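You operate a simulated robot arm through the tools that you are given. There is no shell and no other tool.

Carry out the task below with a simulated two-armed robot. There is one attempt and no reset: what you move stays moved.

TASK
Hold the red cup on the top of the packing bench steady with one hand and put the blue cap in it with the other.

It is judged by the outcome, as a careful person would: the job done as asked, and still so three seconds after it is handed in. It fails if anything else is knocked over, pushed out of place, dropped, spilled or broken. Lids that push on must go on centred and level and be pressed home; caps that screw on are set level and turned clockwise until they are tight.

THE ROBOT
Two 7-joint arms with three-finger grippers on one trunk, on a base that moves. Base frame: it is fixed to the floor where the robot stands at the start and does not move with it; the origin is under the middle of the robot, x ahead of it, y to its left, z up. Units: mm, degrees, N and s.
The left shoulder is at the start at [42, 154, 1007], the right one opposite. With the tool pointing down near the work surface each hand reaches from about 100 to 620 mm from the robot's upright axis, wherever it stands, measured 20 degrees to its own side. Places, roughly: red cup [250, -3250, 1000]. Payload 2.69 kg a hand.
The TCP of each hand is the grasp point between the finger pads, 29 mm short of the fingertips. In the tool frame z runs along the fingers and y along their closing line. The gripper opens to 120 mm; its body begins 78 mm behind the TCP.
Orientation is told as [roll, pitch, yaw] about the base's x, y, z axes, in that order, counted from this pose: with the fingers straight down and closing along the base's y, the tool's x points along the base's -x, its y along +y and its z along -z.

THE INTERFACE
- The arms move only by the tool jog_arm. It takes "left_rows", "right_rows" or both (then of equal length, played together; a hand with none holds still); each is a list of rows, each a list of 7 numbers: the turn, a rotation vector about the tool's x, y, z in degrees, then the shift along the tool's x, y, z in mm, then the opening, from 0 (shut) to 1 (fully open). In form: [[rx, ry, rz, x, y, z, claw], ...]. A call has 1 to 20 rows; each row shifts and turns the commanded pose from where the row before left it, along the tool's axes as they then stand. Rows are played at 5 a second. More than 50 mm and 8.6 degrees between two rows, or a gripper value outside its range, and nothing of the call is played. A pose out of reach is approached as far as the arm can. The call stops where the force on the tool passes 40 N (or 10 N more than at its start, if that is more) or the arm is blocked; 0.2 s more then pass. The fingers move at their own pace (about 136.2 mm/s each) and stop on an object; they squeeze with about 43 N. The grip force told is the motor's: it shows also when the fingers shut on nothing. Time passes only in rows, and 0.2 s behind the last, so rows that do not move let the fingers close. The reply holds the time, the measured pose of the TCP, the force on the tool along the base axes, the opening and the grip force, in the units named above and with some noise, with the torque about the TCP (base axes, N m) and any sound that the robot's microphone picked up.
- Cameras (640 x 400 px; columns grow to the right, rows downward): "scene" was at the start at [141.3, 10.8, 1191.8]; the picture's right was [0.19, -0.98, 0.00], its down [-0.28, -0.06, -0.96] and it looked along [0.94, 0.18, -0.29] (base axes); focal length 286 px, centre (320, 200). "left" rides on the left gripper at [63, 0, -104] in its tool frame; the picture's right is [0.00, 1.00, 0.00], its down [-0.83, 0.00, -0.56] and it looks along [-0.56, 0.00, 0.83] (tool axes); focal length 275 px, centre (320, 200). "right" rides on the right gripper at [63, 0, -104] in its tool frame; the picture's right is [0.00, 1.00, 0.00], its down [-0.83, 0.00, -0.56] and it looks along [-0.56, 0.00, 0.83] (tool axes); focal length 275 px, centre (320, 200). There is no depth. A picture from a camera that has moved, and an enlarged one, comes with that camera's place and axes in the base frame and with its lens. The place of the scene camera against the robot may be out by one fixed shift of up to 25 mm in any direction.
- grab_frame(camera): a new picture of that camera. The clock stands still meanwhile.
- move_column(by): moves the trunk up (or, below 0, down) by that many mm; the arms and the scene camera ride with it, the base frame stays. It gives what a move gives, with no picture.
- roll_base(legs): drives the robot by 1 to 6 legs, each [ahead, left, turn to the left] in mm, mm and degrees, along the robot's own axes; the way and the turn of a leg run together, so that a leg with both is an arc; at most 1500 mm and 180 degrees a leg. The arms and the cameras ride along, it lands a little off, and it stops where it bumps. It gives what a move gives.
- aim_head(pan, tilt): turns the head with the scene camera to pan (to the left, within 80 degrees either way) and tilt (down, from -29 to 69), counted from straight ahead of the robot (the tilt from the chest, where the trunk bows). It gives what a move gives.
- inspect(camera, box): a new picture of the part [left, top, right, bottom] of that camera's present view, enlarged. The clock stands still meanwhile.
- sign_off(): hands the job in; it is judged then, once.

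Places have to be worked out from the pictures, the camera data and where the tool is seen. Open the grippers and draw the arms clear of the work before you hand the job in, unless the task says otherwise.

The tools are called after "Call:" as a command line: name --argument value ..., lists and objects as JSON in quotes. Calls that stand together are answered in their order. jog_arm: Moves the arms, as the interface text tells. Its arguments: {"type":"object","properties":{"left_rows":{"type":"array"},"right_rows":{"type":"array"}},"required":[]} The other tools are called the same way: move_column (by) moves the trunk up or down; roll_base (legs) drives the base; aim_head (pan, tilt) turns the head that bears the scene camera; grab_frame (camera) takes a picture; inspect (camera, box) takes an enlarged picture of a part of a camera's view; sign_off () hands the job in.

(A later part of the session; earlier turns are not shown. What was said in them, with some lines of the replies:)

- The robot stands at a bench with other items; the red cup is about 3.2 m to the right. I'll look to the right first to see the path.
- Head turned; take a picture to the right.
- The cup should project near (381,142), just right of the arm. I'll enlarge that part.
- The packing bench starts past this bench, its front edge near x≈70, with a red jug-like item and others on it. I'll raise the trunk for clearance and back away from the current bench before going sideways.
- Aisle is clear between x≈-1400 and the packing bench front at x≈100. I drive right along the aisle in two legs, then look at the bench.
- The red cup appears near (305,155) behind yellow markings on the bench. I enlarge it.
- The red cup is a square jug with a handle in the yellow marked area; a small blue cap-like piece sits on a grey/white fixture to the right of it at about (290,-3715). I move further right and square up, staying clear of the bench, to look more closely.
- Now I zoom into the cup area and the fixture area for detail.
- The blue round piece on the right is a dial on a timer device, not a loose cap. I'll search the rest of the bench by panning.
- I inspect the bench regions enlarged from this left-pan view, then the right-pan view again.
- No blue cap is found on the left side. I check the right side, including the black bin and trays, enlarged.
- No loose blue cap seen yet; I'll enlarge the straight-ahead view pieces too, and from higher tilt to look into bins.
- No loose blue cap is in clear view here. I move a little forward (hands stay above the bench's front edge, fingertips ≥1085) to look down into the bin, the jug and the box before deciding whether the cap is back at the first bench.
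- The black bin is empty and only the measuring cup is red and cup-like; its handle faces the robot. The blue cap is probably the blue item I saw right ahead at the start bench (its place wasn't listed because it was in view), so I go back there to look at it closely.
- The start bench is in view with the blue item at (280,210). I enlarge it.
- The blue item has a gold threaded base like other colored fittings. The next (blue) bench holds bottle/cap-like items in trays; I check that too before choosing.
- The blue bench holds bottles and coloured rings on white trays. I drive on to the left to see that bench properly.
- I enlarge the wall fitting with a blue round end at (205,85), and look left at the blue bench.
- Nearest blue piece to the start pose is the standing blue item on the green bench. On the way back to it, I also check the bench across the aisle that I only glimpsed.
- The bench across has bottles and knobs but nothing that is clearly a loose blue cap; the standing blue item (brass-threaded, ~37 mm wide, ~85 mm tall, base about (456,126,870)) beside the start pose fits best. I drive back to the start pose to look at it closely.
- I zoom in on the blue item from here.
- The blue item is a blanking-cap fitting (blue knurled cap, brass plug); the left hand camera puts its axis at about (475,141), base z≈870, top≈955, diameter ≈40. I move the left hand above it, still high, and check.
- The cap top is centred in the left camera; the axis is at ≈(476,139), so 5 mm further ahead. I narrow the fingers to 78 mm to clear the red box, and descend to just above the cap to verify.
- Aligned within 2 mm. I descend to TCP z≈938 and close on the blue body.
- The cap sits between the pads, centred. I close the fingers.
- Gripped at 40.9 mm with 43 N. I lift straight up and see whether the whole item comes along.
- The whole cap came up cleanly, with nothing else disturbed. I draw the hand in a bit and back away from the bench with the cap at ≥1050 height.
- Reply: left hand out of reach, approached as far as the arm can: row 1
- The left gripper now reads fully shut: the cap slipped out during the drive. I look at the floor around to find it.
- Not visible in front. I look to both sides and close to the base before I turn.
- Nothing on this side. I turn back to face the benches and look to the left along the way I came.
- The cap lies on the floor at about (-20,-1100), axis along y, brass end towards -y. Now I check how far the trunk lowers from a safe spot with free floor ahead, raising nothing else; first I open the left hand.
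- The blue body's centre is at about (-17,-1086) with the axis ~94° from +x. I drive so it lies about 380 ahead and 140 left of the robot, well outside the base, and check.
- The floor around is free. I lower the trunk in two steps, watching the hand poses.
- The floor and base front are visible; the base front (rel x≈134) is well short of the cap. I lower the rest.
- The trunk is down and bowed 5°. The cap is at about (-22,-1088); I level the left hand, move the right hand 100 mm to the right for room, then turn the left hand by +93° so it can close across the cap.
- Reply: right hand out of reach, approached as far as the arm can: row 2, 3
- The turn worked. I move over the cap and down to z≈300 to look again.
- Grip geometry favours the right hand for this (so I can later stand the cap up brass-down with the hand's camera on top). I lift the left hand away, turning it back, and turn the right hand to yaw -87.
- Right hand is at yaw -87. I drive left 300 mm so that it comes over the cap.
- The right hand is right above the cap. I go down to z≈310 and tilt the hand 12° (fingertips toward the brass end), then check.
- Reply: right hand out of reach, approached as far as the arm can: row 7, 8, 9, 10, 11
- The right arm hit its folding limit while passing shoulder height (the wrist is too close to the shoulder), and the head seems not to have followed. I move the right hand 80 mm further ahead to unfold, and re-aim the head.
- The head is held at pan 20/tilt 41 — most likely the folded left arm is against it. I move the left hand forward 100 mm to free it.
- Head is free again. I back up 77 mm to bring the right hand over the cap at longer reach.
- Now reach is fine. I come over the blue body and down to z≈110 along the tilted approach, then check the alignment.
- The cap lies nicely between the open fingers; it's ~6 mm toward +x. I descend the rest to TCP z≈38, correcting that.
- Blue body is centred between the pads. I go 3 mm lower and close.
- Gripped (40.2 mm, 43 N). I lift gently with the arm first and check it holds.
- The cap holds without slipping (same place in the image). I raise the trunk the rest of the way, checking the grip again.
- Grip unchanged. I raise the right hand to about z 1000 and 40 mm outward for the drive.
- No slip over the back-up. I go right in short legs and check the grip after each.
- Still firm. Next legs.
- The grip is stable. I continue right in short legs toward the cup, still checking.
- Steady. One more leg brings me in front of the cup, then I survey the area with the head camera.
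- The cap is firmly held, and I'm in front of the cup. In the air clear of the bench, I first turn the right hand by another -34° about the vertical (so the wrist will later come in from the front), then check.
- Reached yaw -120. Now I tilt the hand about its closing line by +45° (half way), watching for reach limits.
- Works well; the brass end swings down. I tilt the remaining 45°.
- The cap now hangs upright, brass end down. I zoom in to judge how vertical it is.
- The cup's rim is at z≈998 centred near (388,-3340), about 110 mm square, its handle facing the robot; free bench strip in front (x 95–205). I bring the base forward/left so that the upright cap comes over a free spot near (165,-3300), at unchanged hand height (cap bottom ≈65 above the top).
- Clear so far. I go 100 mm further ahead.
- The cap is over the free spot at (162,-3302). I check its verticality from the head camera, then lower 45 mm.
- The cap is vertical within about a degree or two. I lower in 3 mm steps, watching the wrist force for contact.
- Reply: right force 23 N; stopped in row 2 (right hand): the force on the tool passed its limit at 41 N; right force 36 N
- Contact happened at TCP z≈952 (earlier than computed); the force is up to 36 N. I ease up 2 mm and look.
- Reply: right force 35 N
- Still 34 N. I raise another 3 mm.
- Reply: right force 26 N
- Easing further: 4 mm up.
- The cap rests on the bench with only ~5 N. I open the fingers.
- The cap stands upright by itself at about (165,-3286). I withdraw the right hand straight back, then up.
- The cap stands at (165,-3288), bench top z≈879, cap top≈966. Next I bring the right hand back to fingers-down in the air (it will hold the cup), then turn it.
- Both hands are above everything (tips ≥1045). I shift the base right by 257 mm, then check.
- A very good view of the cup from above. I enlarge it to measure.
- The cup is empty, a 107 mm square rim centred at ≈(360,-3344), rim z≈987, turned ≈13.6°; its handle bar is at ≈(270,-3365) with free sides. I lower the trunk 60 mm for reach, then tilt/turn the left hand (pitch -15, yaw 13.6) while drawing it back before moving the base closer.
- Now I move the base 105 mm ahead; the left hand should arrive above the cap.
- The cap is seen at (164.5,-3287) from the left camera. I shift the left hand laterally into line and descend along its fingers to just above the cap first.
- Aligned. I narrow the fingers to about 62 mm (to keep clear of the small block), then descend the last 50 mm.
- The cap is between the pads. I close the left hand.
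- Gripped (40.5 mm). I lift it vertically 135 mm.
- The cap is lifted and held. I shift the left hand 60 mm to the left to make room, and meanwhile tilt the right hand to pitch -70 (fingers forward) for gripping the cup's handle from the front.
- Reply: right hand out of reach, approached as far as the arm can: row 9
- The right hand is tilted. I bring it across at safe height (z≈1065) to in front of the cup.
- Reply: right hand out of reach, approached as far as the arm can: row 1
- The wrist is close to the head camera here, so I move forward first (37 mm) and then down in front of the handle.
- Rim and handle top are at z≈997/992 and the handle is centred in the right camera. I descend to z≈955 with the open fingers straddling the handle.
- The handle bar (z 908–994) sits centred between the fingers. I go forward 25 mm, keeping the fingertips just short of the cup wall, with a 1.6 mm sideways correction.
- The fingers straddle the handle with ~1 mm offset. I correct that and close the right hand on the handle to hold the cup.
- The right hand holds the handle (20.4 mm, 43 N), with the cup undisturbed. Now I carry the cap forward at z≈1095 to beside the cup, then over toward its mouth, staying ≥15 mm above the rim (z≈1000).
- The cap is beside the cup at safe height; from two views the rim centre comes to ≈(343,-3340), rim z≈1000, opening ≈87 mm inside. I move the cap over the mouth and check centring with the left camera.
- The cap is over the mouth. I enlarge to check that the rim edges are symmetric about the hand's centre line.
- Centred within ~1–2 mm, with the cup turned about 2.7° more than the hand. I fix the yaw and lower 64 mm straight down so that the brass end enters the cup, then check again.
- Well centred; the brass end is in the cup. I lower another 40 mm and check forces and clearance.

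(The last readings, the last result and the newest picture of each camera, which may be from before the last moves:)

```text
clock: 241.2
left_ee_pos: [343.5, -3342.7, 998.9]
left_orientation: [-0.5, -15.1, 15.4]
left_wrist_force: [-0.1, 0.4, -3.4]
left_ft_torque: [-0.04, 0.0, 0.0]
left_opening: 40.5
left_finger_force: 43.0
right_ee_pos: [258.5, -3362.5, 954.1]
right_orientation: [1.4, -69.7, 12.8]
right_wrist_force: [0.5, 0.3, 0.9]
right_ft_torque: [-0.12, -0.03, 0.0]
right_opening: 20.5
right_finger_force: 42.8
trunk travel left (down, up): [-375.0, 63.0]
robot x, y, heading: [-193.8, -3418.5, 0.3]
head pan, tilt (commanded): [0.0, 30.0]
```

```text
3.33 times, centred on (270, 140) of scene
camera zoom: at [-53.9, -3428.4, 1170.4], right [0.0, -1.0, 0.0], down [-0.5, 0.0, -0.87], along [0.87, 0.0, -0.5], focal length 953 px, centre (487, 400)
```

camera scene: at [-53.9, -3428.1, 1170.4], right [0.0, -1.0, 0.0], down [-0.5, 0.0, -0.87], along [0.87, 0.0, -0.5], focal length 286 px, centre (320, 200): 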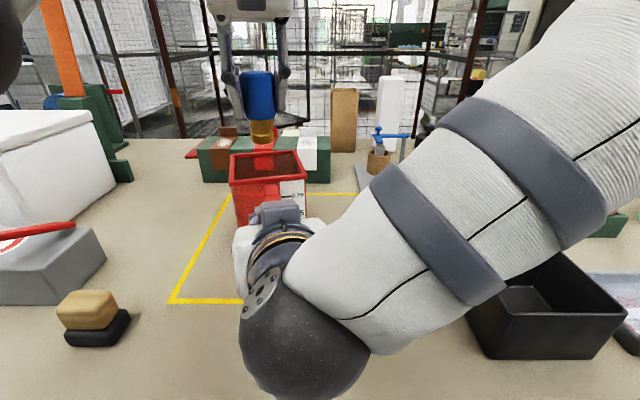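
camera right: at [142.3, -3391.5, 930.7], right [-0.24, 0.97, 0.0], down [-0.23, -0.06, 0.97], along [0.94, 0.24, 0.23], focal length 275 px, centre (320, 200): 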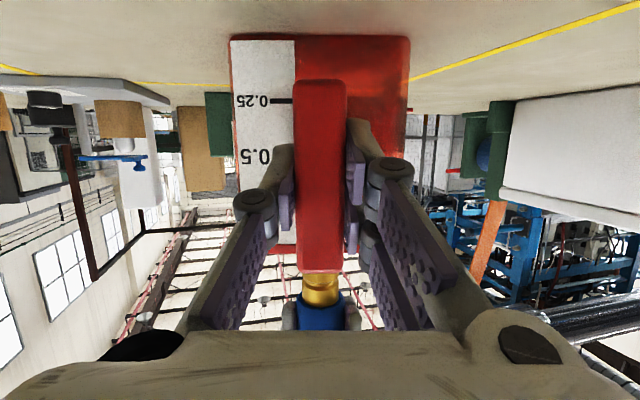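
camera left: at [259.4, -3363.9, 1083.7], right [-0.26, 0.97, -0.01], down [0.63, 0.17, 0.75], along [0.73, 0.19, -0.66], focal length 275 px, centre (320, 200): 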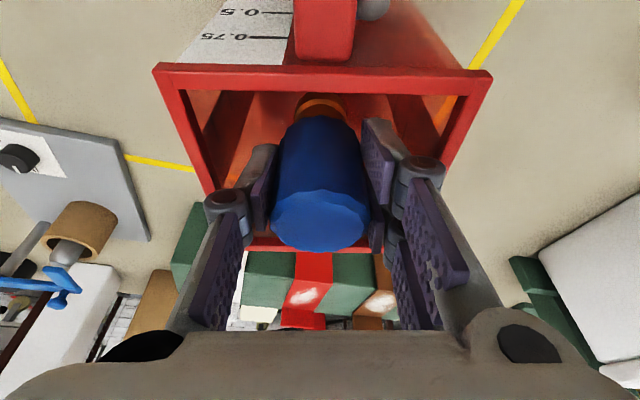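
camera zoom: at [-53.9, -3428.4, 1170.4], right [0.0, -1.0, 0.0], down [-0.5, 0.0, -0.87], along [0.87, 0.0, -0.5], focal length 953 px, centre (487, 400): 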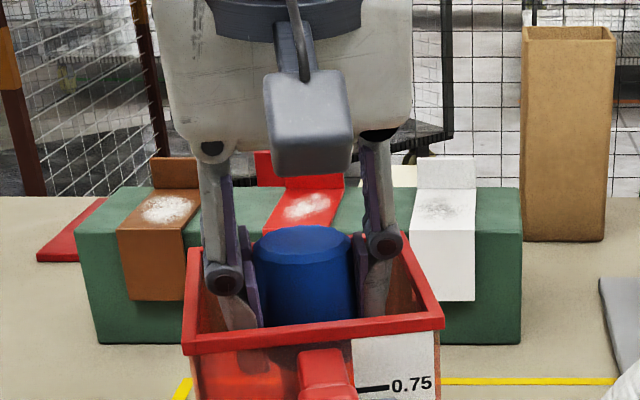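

Still no contact and symmetric clearance. I lower 22 mm more (cap bottom ≈20 mm above the cup's floor).

Call:
jog_arm --left_rows '[[0, 0, 0, 1.9, 0, 7.1, 0], [0, 0, 0, 1.9, 0, 7.1, 0], [0, 0, 0, 1.9, 0, 7.1, 0]]'

Call:
grab_frame --camera "left"

Call:
inspect --camera "scene" --box '[210, 80, 330, 200]'

```text
clock: 242.1
left_ee_pos: [344.4, -3342.6, 978.3]
left_orientation: [-0.5, -15.1, 15.3]
left_wrist_force: [0.5, -0.4, -2.0]
left_ft_torque: [-0.03, 0.01, 0.0]
left_opening: 40.5
left_finger_force: 42.8
right_ee_pos: [257.1, -3364.5, 953.1]
right_orientation: [1.3, -69.7, 12.7]
right_wrist_force: [-1.2, 0.7, 2.3]
right_ft_torque: [-0.13, -0.02, -0.01]
right_opening: 20.3
right_finger_force: 43.4
trunk travel left (down, up): [-375.0, 63.0]
robot x, y, heading: [-194.1, -3418.9, 0.1]
head pan, tilt (commanded): [0.0, 30.0]
```

```text
taken
camera left: at [259.2, -3364.4, 1063.0], right [-0.26, 0.97, -0.01], down [0.63, 0.18, 0.75], along [0.73, 0.19, -0.66], focal length 275 px, centre (320, 200)
```

left: 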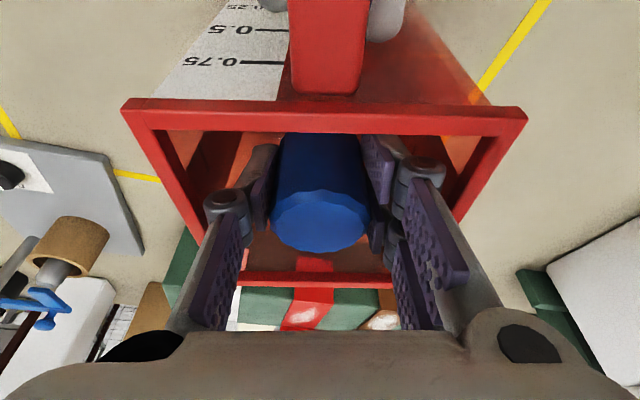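

```text
3.33 times, centred on (270, 140) of scene
camera zoom: at [-53.9, -3428.4, 1170.4], right [0.0, -1.0, 0.0], down [-0.5, 0.0, -0.87], along [0.87, 0.0, -0.5], focal length 953 px, centre (487, 400)
```

zoom: 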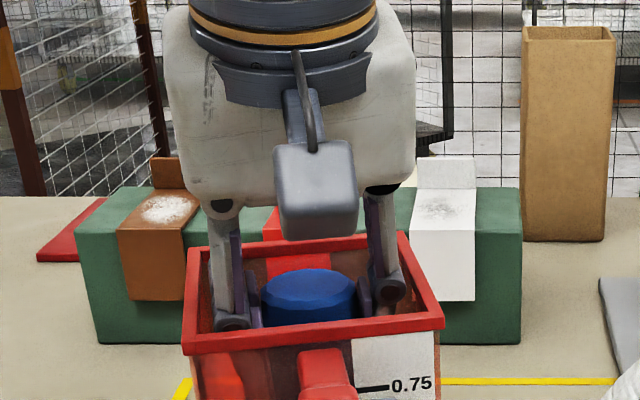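

I zoom in to compare clearances on both sides.

Call:
inspect --camera "left" --box '[110, 90, 540, 330]'

```text
1.49 times, centred on (325, 210) of left
camera zoom: at [259.2, -3364.4, 1063.0], right [-0.26, 0.97, -0.01], down [0.63, 0.18, 0.75], along [0.73, 0.19, -0.66], focal length 410 px, centre (313, 185)
```

zoom: 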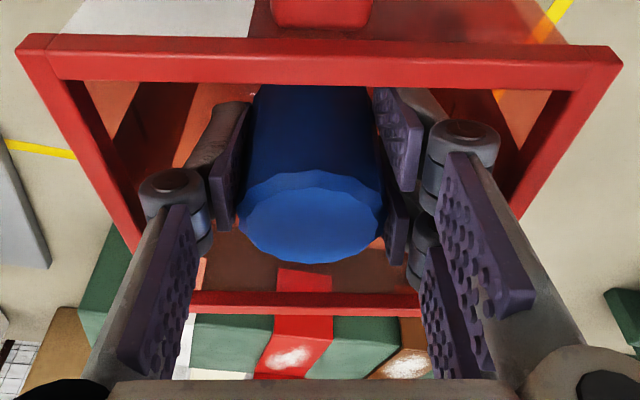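

The hand is ~2.5 mm too far to one side; I shift +2.5 mm in its closing direction and check.

Call:
jog_arm --left_rows '[[0, 0, 0, 0, 1.3, 0, 0], [0, 0, 0, 0, 1.3, 0, 0], [0, 0, 0, 0, 0, 0, 0]]'

Call:
inspect --camera "left" --box '[110, 90, 540, 330]'

```text
clock: 242.8
left_ee_pos: [343.6, -3341.8, 978.9]
left_orientation: [-0.5, -15.2, 15.5]
left_wrist_force: [-0.1, -0.1, -2.8]
left_ft_torque: [-0.03, 0.0, 0.02]
left_opening: 40.6
left_finger_force: 42.5
right_ee_pos: [259.9, -3362.8, 954.4]
right_orientation: [1.4, -69.7, 12.6]
right_wrist_force: [0.4, -1.3, 1.1]
right_ft_torque: [-0.11, -0.01, 0.0]
right_opening: 20.5
right_finger_force: 43.1
trunk travel left (down, up): [-375.0, 63.0]
robot x, y, heading: [-194.1, -3423.7, 0.2]
head pan, tilt (commanded): [0.0, 30.0]
```

```text
1.49 times, centred on (325, 210) of left
camera zoom: at [258.2, -3362.2, 1063.1], right [-0.26, 0.97, -0.01], down [0.63, 0.17, 0.75], along [0.73, 0.19, -0.66], focal length 410 px, centre (313, 185)
```

zoom: 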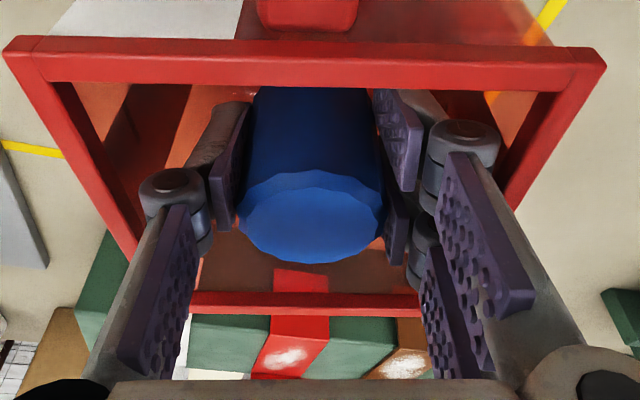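

Centred now. I lower 8 mm more, leaving about 15 mm to the cup's floor.

Call:
jog_arm --left_rows '[[0, 0, 0, 1.05, 0, 3.9, 0], [0, 0, 0, 1.05, 0, 3.9, 0], [0, 0, 0, 0, 0, 0, 0]]'

Call:
inspect --camera "left" --box '[110, 90, 540, 330]'

Call:
inspect --camera "scene" --box '[210, 100, 330, 220]'

```text
clock: 243.7
left_ee_pos: [342.5, -3340.0, 969.7]
left_orientation: [-0.4, -15.1, 15.4]
left_wrist_force: [0.0, 0.2, -2.7]
left_ft_torque: [0.0, 0.03, -0.02]
left_opening: 40.5
left_finger_force: 43.2
right_ee_pos: [258.2, -3363.5, 954.5]
right_orientation: [1.4, -69.7, 12.7]
right_wrist_force: [0.8, 0.3, 1.1]
right_ft_torque: [-0.13, -0.06, -0.02]
right_opening: 20.1
right_finger_force: 43.0
trunk travel left (down, up): [-375.0, 63.0]
robot x, y, heading: [-196.1, -3421.6, -0.0]
head pan, tilt (commanded): [0.0, 30.0]
```

```text
1.49 times, centred on (325, 210) of left
camera zoom: at [258.1, -3361.2, 1054.2], right [-0.26, 0.97, -0.01], down [0.63, 0.18, 0.75], along [0.73, 0.19, -0.66], focal length 410 px, centre (313, 185)
```

zoom: 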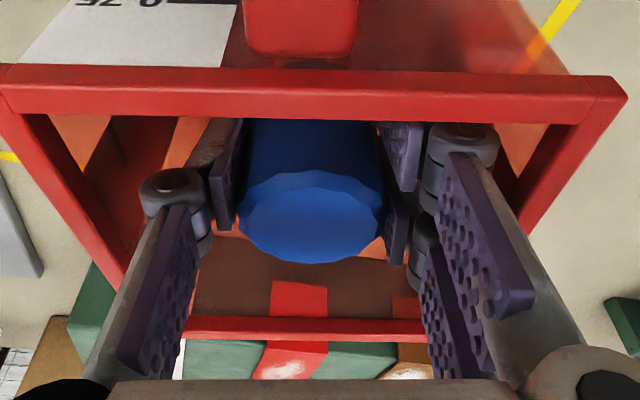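

```text
3.33 times, centred on (270, 160) of scene
camera zoom: at [-53.8, -3428.4, 1170.4], right [0.0, -1.0, 0.0], down [-0.5, 0.0, -0.87], along [0.87, 0.0, -0.5], focal length 953 px, centre (487, 333)
```

zoom: 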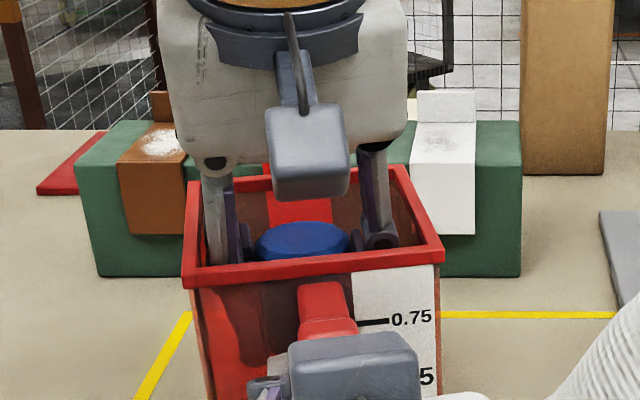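

Everything is clear. I release the cap by opening only a few millimetres.

Call:
jog_arm --left_rows '[[0, 0, 0, 0, 0, 0, 0.36], [0, 0, 0, 0, 0, 0, 0.38], [0, 0, 0, 0, 0, 0, 0.38], [0, 0, 0, 0, 0, 0, 0.38]]'

Call:
inspect --camera "left" --box '[110, 90, 540, 330]'

Call:
inspect --camera "scene" --box '[210, 100, 330, 220]'

```text
clock: 244.7
left_ee_pos: [343.2, -3339.6, 969.8]
left_orientation: [-0.6, -15.1, 15.4]
left_wrist_force: [0.4, -0.1, 0.6]
left_ft_torque: [-0.01, 0.0, 0.0]
left_opening: 45.6
left_finger_force: 0.0
right_ee_pos: [259.1, -3363.8, 954.2]
right_orientation: [1.4, -69.7, 12.8]
right_wrist_force: [0.7, 0.3, 0.4]
right_ft_torque: [-0.16, -0.33, 0.02]
right_opening: 20.1
right_finger_force: 43.2
trunk travel left (down, up): [-375.0, 63.0]
robot x, y, heading: [-194.7, -3420.9, 0.1]
head pan, tilt (commanded): [0.0, 30.0]
```

```text
1.49 times, centred on (325, 210) of left
camera zoom: at [257.9, -3361.2, 1054.4], right [-0.26, 0.97, -0.01], down [0.63, 0.17, 0.75], along [0.73, 0.19, -0.66], focal length 410 px, centre (313, 185)
```

zoom: 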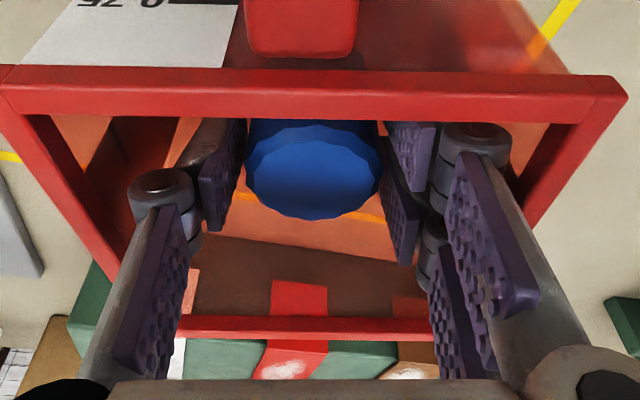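

```text
3.33 times, centred on (270, 160) of scene
camera zoom: at [-54.0, -3428.4, 1170.4], right [0.0, -1.0, 0.0], down [-0.5, 0.0, -0.87], along [0.87, 0.0, -0.5], focal length 953 px, centre (487, 333)
```

zoom: 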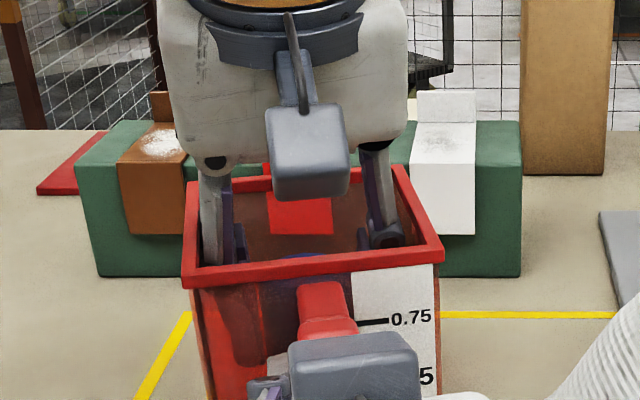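

The cap dropped the last bit and stands inside the cup. I raise the left hand straight up with the fingers unchanged.

Call:
jog_arm --left_rows '[[0, 0, 0, -1.3, 0, -4.8, 0.38], [0, 0, 0, -2.6, 0, -9.7, 0.38], [0, 0, 0, -3.9, 0, -14.5, 0.38], [0, 0, 0, -5.2, 0, -19.3, 0.38], [0, 0, 0, -6.5, 0, -24.1, 0.38], [0, 0, 0, -7.9, 0, -29, 0.38], [0, 0, 0, -7.9, 0, -29, 0.38]]'

Call:
grab_frame --camera "left"

Call:
inspect --camera "scene" --box '[210, 100, 330, 220]'

```text
clock: 246.2
left_ee_pos: [343.0, -3339.1, 1105.0]
left_orientation: [-0.4, -15.1, 15.3]
left_wrist_force: [-0.3, -0.6, -0.3]
left_ft_torque: [0.01, 0.0, -0.04]
left_opening: 45.5
left_finger_force: 0.0
right_ee_pos: [258.4, -3363.7, 954.0]
right_orientation: [1.5, -69.6, 12.6]
right_wrist_force: [-2.2, -0.4, 1.2]
right_ft_torque: [-0.17, -0.24, -0.11]
right_opening: 20.4
right_finger_force: 43.8
trunk travel left (down, up): [-375.0, 63.0]
robot x, y, heading: [-193.6, -3423.5, 0.2]
head pan, tilt (commanded): [0.0, 30.0]
```

```text
taken
camera left: at [257.9, -3361.2, 1189.5], right [-0.26, 0.97, -0.01], down [0.64, 0.17, 0.75], along [0.73, 0.19, -0.66], focal length 275 px, centre (320, 200)
```

left: 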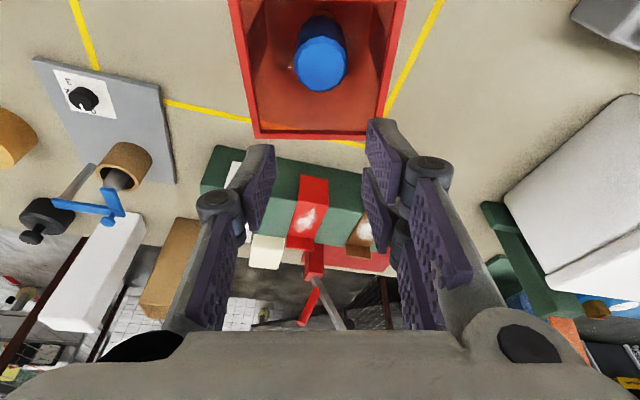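

```text
3.33 times, centred on (270, 160) of scene
camera zoom: at [-54.2, -3428.9, 1170.4], right [0.0, -1.0, 0.0], down [-0.5, 0.0, -0.87], along [0.87, 0.0, -0.5], focal length 953 px, centre (487, 333)
```

zoom: 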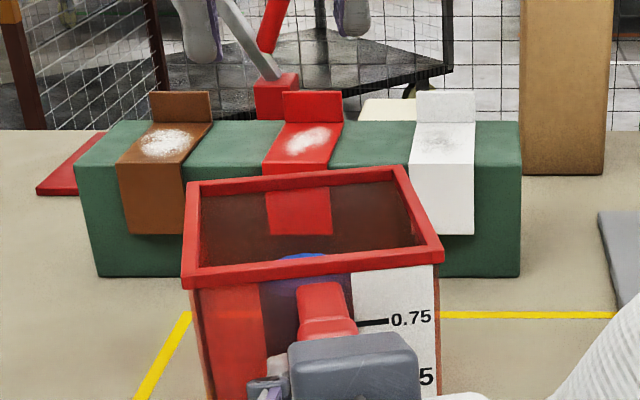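

The cap stands upright in the cup, nothing else touched. I draw the left hand off to the side and back the way it came.

Call:
jog_arm --left_rows '[[0, 0, 0, -9.5, 36, 2.6, 0.38], [0, 0, 0, -9.5, 36, 2.6, 0.38], [0, 0, 0, -9.5, 36, 2.6, 0.38], [0, 0, 0, 37.2, 10.6, -10.1, 0.38], [0, 0, 0, 37.2, 10.6, -10.1, 0.38], [0, 0, 0, 37.2, 10.6, -10.1, 0.38], [0, 0, 0, 37.2, 10.6, -10.1, 0.38]]'

Call:
grab_frame --camera "left"

Call:
grab_frame --camera "right"

```text
clock: 247.8
left_ee_pos: [179.5, -3224.2, 1101.6]
left_orientation: [-0.5, -15.1, 15.4]
left_wrist_force: [1.0, 0.0, 0.3]
left_ft_torque: [0.01, 0.0, -0.01]
left_opening: 45.6
left_finger_force: 0.1
right_ee_pos: [257.3, -3362.0, 952.4]
right_orientation: [1.5, -69.7, 12.6]
right_wrist_force: [-1.2, 0.1, 0.6]
right_ft_torque: [-0.13, -0.17, 0.0]
right_opening: 20.6
right_finger_force: 42.8
trunk travel left (down, up): [-375.0, 63.0]
robot x, y, heading: [-191.2, -3421.0, 0.4]
head pan, tilt (commanded): [0.0, 30.0]
```

```text
taken
camera left: at [96.0, -3246.4, 1186.6], right [-0.26, 0.97, -0.01], down [0.63, 0.18, 0.75], along [0.73, 0.19, -0.66], focal length 275 px, centre (320, 200)
```

left: 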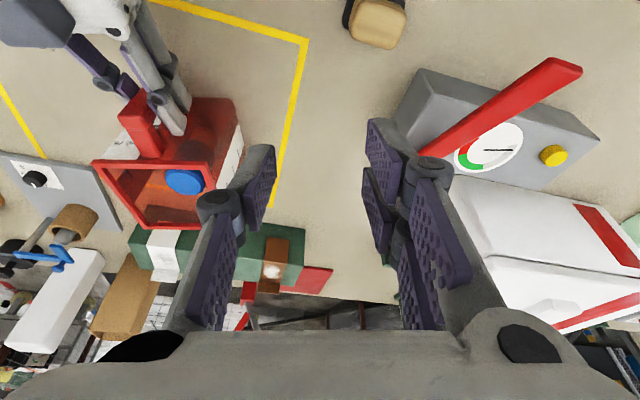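

```text
taken
camera right: at [141.8, -3391.7, 930.7], right [-0.24, 0.97, 0.0], down [-0.23, -0.06, 0.97], along [0.94, 0.24, 0.23], focal length 275 px, centre (320, 200)
```

right: 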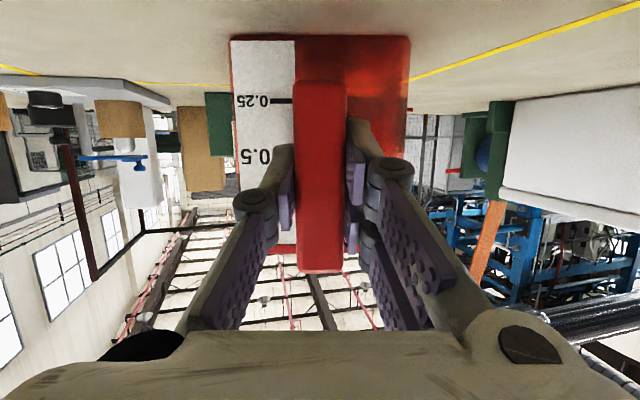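

Left hand is clear. Now I open the right hand slowly off the handle without moving it.

Call:
jog_arm --right_rows '[[0, 0, 0, 0, 0, 0, 0.19], [0, 0, 0, 0, 0, 0, 0.25], [0, 0, 0, 0, 0, 0, 0.35], [0, 0, 0, 0, 0, 0, 0.48], [0, 0, 0, 0, 0, 0, 0.6], [0, 0, 0, 0, 0, 0, 0.6]]'

Call:
grab_frame --camera "right"

Call:
grab_frame --camera "left"

```text
clock: 249.2
left_ee_pos: [183.5, -3223.8, 1102.2]
left_orientation: [-0.5, -15.1, 15.4]
left_wrist_force: [0.1, -0.1, -0.6]
left_ft_torque: [0.0, -0.01, 0.03]
left_opening: 45.7
left_finger_force: 0.1
right_ee_pos: [258.2, -3362.7, 954.4]
right_orientation: [1.4, -69.7, 12.6]
right_wrist_force: [0.4, 0.5, 0.0]
right_ft_torque: [0.0, -0.02, 0.0]
right_opening: 72.0
right_finger_force: 0.0
trunk travel left (down, up): [-375.0, 63.0]
robot x, y, heading: [-196.3, -3420.2, 0.3]
head pan, tilt (commanded): [0.0, 30.0]
```

```text
taken
camera right: at [142.3, -3391.7, 930.7], right [-0.24, 0.97, 0.0], down [-0.23, -0.06, 0.97], along [0.94, 0.24, 0.23], focal length 275 px, centre (320, 200)
```

right: 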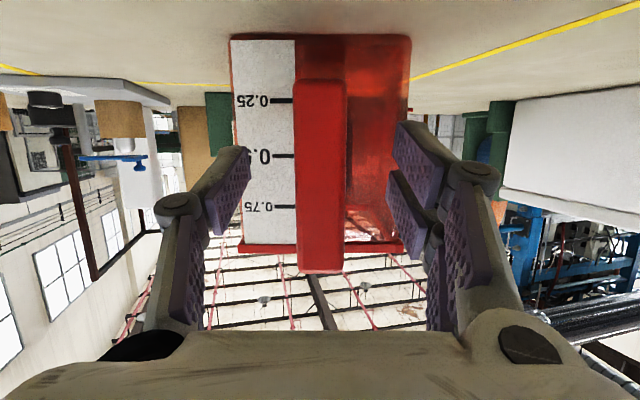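

```text
taken
camera left: at [96.9, -3246.5, 1186.7], right [-0.26, 0.97, -0.01], down [0.63, 0.17, 0.75], along [0.73, 0.19, -0.66], focal length 275 px, centre (320, 200)
```

left: 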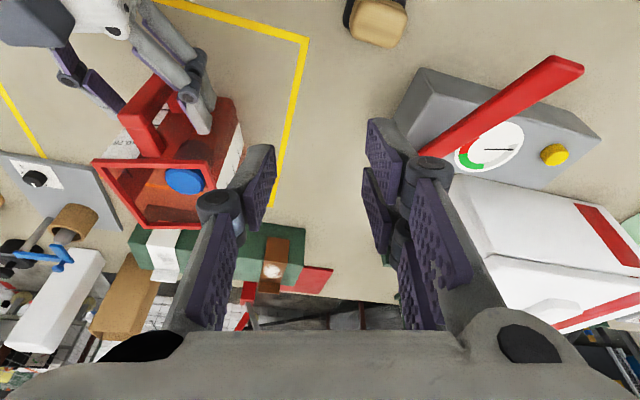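

The cup stayed put. I pull the right hand straight back 40 mm off the handle, then back the whole robot away.

Call:
jog_arm --right_rows '[[0, 0, 0, 5, 0, -13.5, 0.6], [0, 0, 0, 8.9, 0, -24.1, 0.6], [0, 0, 0, 0, 0, 0, 0.6]]'

Call:
grab_frame --camera "right"

```text
clock: 250.1
left_ee_pos: [182.7, -3224.3, 1101.3]
left_orientation: [-0.5, -15.0, 15.5]
left_wrist_force: [-0.1, 0.3, 0.5]
left_ft_torque: [0.01, 0.0, -0.01]
left_opening: 45.6
left_finger_force: 0.1
right_ee_pos: [218.1, -3372.6, 952.2]
right_orientation: [1.4, -69.7, 12.6]
right_wrist_force: [0.2, -0.9, 0.5]
right_ft_torque: [0.02, -0.02, -0.01]
right_opening: 72.1
right_finger_force: 0.0
trunk travel left (down, up): [-375.0, 63.0]
robot x, y, heading: [-193.5, -3422.0, -0.1]
head pan, tilt (commanded): [0.0, 30.0]
```

```text
taken
camera right: at [103.2, -3401.5, 929.8], right [-0.24, 0.97, 0.0], down [-0.23, -0.06, 0.97], along [0.94, 0.24, 0.23], focal length 275 px, centre (320, 200)
```

right: 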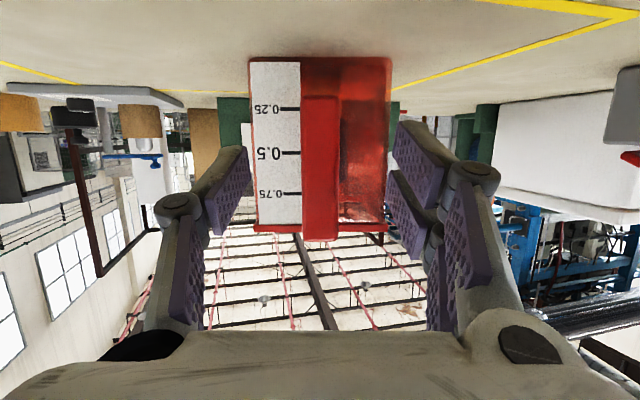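

The fingers are clear of the handle. I back the base away 350 mm.

Call:
roll_base --legs '[[-350, 0, 0]]'

Call:
grab_frame --camera "scene"

Call:
grab_frame --camera "left"

```text
clock: 252.3
left_ee_pos: [-165.8, -3226.3, 1102.8]
left_orientation: [-0.5, -15.1, 15.3]
left_wrist_force: [0.0, -0.4, -0.4]
left_ft_torque: [0.01, -0.01, 0.0]
left_opening: 45.5
left_finger_force: 0.0
right_ee_pos: [-128.0, -3373.6, 953.0]
right_orientation: [1.4, -69.8, 12.7]
right_wrist_force: [-0.2, -0.5, 0.6]
right_ft_torque: [0.03, 0.01, 0.04]
right_opening: 72.0
right_finger_force: 0.0
trunk travel left (down, up): [-375.0, 63.0]
robot x, y, heading: [-545.2, -3425.1, 0.1]
head pan, tilt (commanded): [0.0, 30.0]
```

```text
taken
camera scene: at [-401.9, -3429.3, 1170.5], right [0.0, -1.0, 0.0], down [-0.5, 0.0, -0.87], along [0.87, 0.0, -0.5], focal length 286 px, centre (320, 200)
```

scene: 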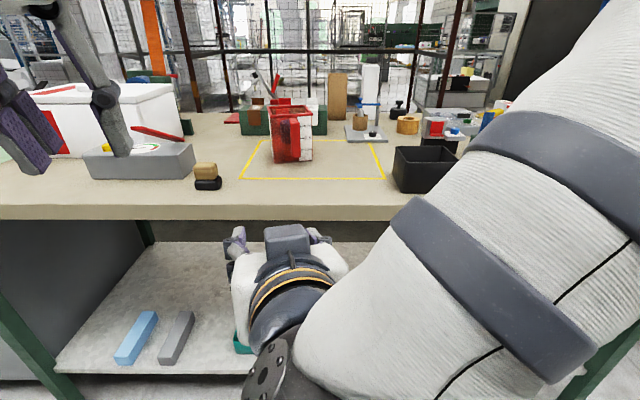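

```text
taken
camera left: at [-251.2, -3247.2, 1186.8], right [-0.26, 0.97, -0.01], down [0.63, 0.18, 0.75], along [0.73, 0.19, -0.66], focal length 275 px, centre (320, 200)
```

left: 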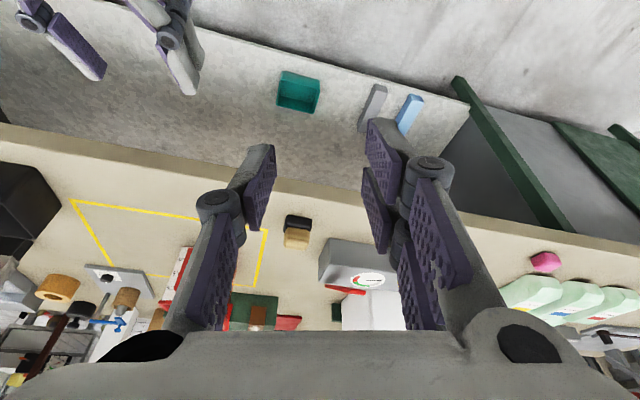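

The robot is clear of the bench. I open both grippers fully and take a close look at the cup.

Call:
jog_arm --left_rows '[[0, 0, 0, 0, 0, 0, 0.7], [0, 0, 0, 0, 0, 0, 1], [0, 0, 0, 0, 0, 0, 1]]' --right_rows '[[0, 0, 0, 0, 0, 0, 0.8], [0, 0, 0, 0, 0, 0, 1], [0, 0, 0, 0, 0, 0, 1]]'

Call:
inspect --camera "scene" --box '[220, 80, 380, 200]'

Call:
inspect --camera "scene" --box '[250, 90, 330, 170]'

```text
clock: 253.1
left_ee_pos: [-165.7, -3225.7, 1102.5]
left_orientation: [-0.6, -15.2, 15.5]
left_wrist_force: [-1.1, 0.0, 1.1]
left_ft_torque: [0.0, 0.01, 0.03]
left_opening: 119.8
left_finger_force: 0.2
right_ee_pos: [-128.3, -3373.7, 952.0]
right_orientation: [1.4, -69.6, 12.7]
right_wrist_force: [0.3, 0.4, -0.4]
right_ft_torque: [0.01, 0.01, -0.03]
right_opening: 120.1
right_finger_force: 0.0
trunk travel left (down, up): [-375.0, 63.0]
robot x, y, heading: [-541.3, -3421.4, 0.3]
head pan, tilt (commanded): [0.0, 30.0]
```

```text
3.33 times, centred on (300, 140) of scene
camera zoom: at [-401.4, -3429.3, 1170.4], right [0.0, -1.0, 0.0], down [-0.5, 0.0, -0.87], along [0.87, 0.0, -0.5], focal length 953 px, centre (387, 400)
```

zoom: 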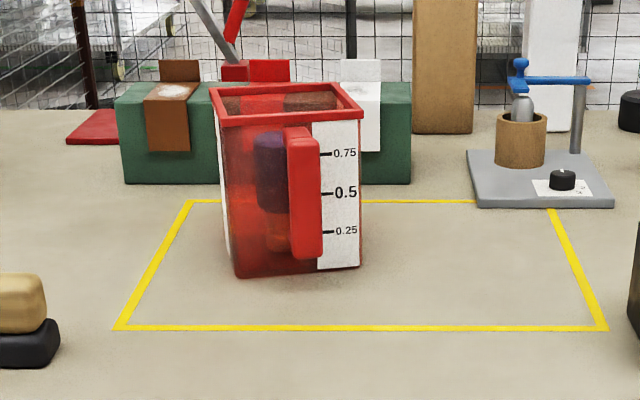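

```text
5.00 times, centred on (290, 130) of scene
camera zoom: at [-401.4, -3429.3, 1170.4], right [0.0, -1.0, 0.0], down [-0.5, 0.0, -0.87], along [0.87, 0.0, -0.5], focal length 1430 px, centre (470, 550)
```

zoom: 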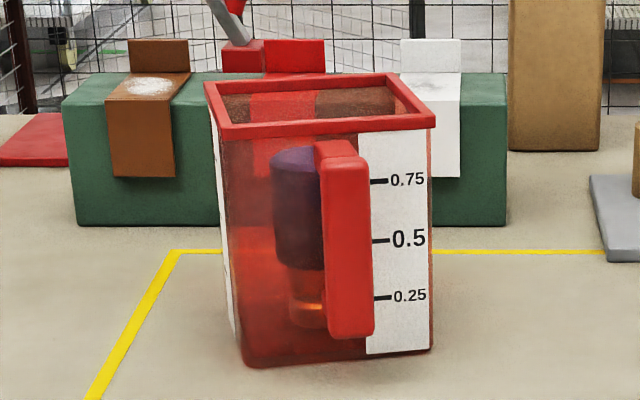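

The cap stands upright inside the red cup, which is in its original place within the yellow marks; both grippers are open and the robot is clear of the bench. I hand the job in.

Call:
sign_off

```text
The job is handed in.
```

The blue cap is standing upright inside the red cup on the packing bench, and I've handed the job in. The right hand held the cup by its handle while the left hand lowered the cap in.

**The drop:** I dropped the cap once on the way. It slipped out of the left hand while the robot was driving and fell about a metre to the floor near the start of the packing bench. I picked it up, carried it the rest of the way, and stood it on the packing bench to get a better grip. I saw no damage, but I didn't check it closely.

**Which cap:** The task didn't say where the blue cap was. I found no loose blue cap on the packing bench. I took the blue piece with a brass end from the bench where the robot started, as the most likely match.

**The release:** I let go of the cap about 15 mm above the bottom of the cup, because the gripper couldn't reach lower inside it. The cup did not visibly move.

When I finished, the cup was in its original place inside the yellow marks. Both grippers were open, and the robot had backed away from the bench. I saw nothing else on either bench disturbed.
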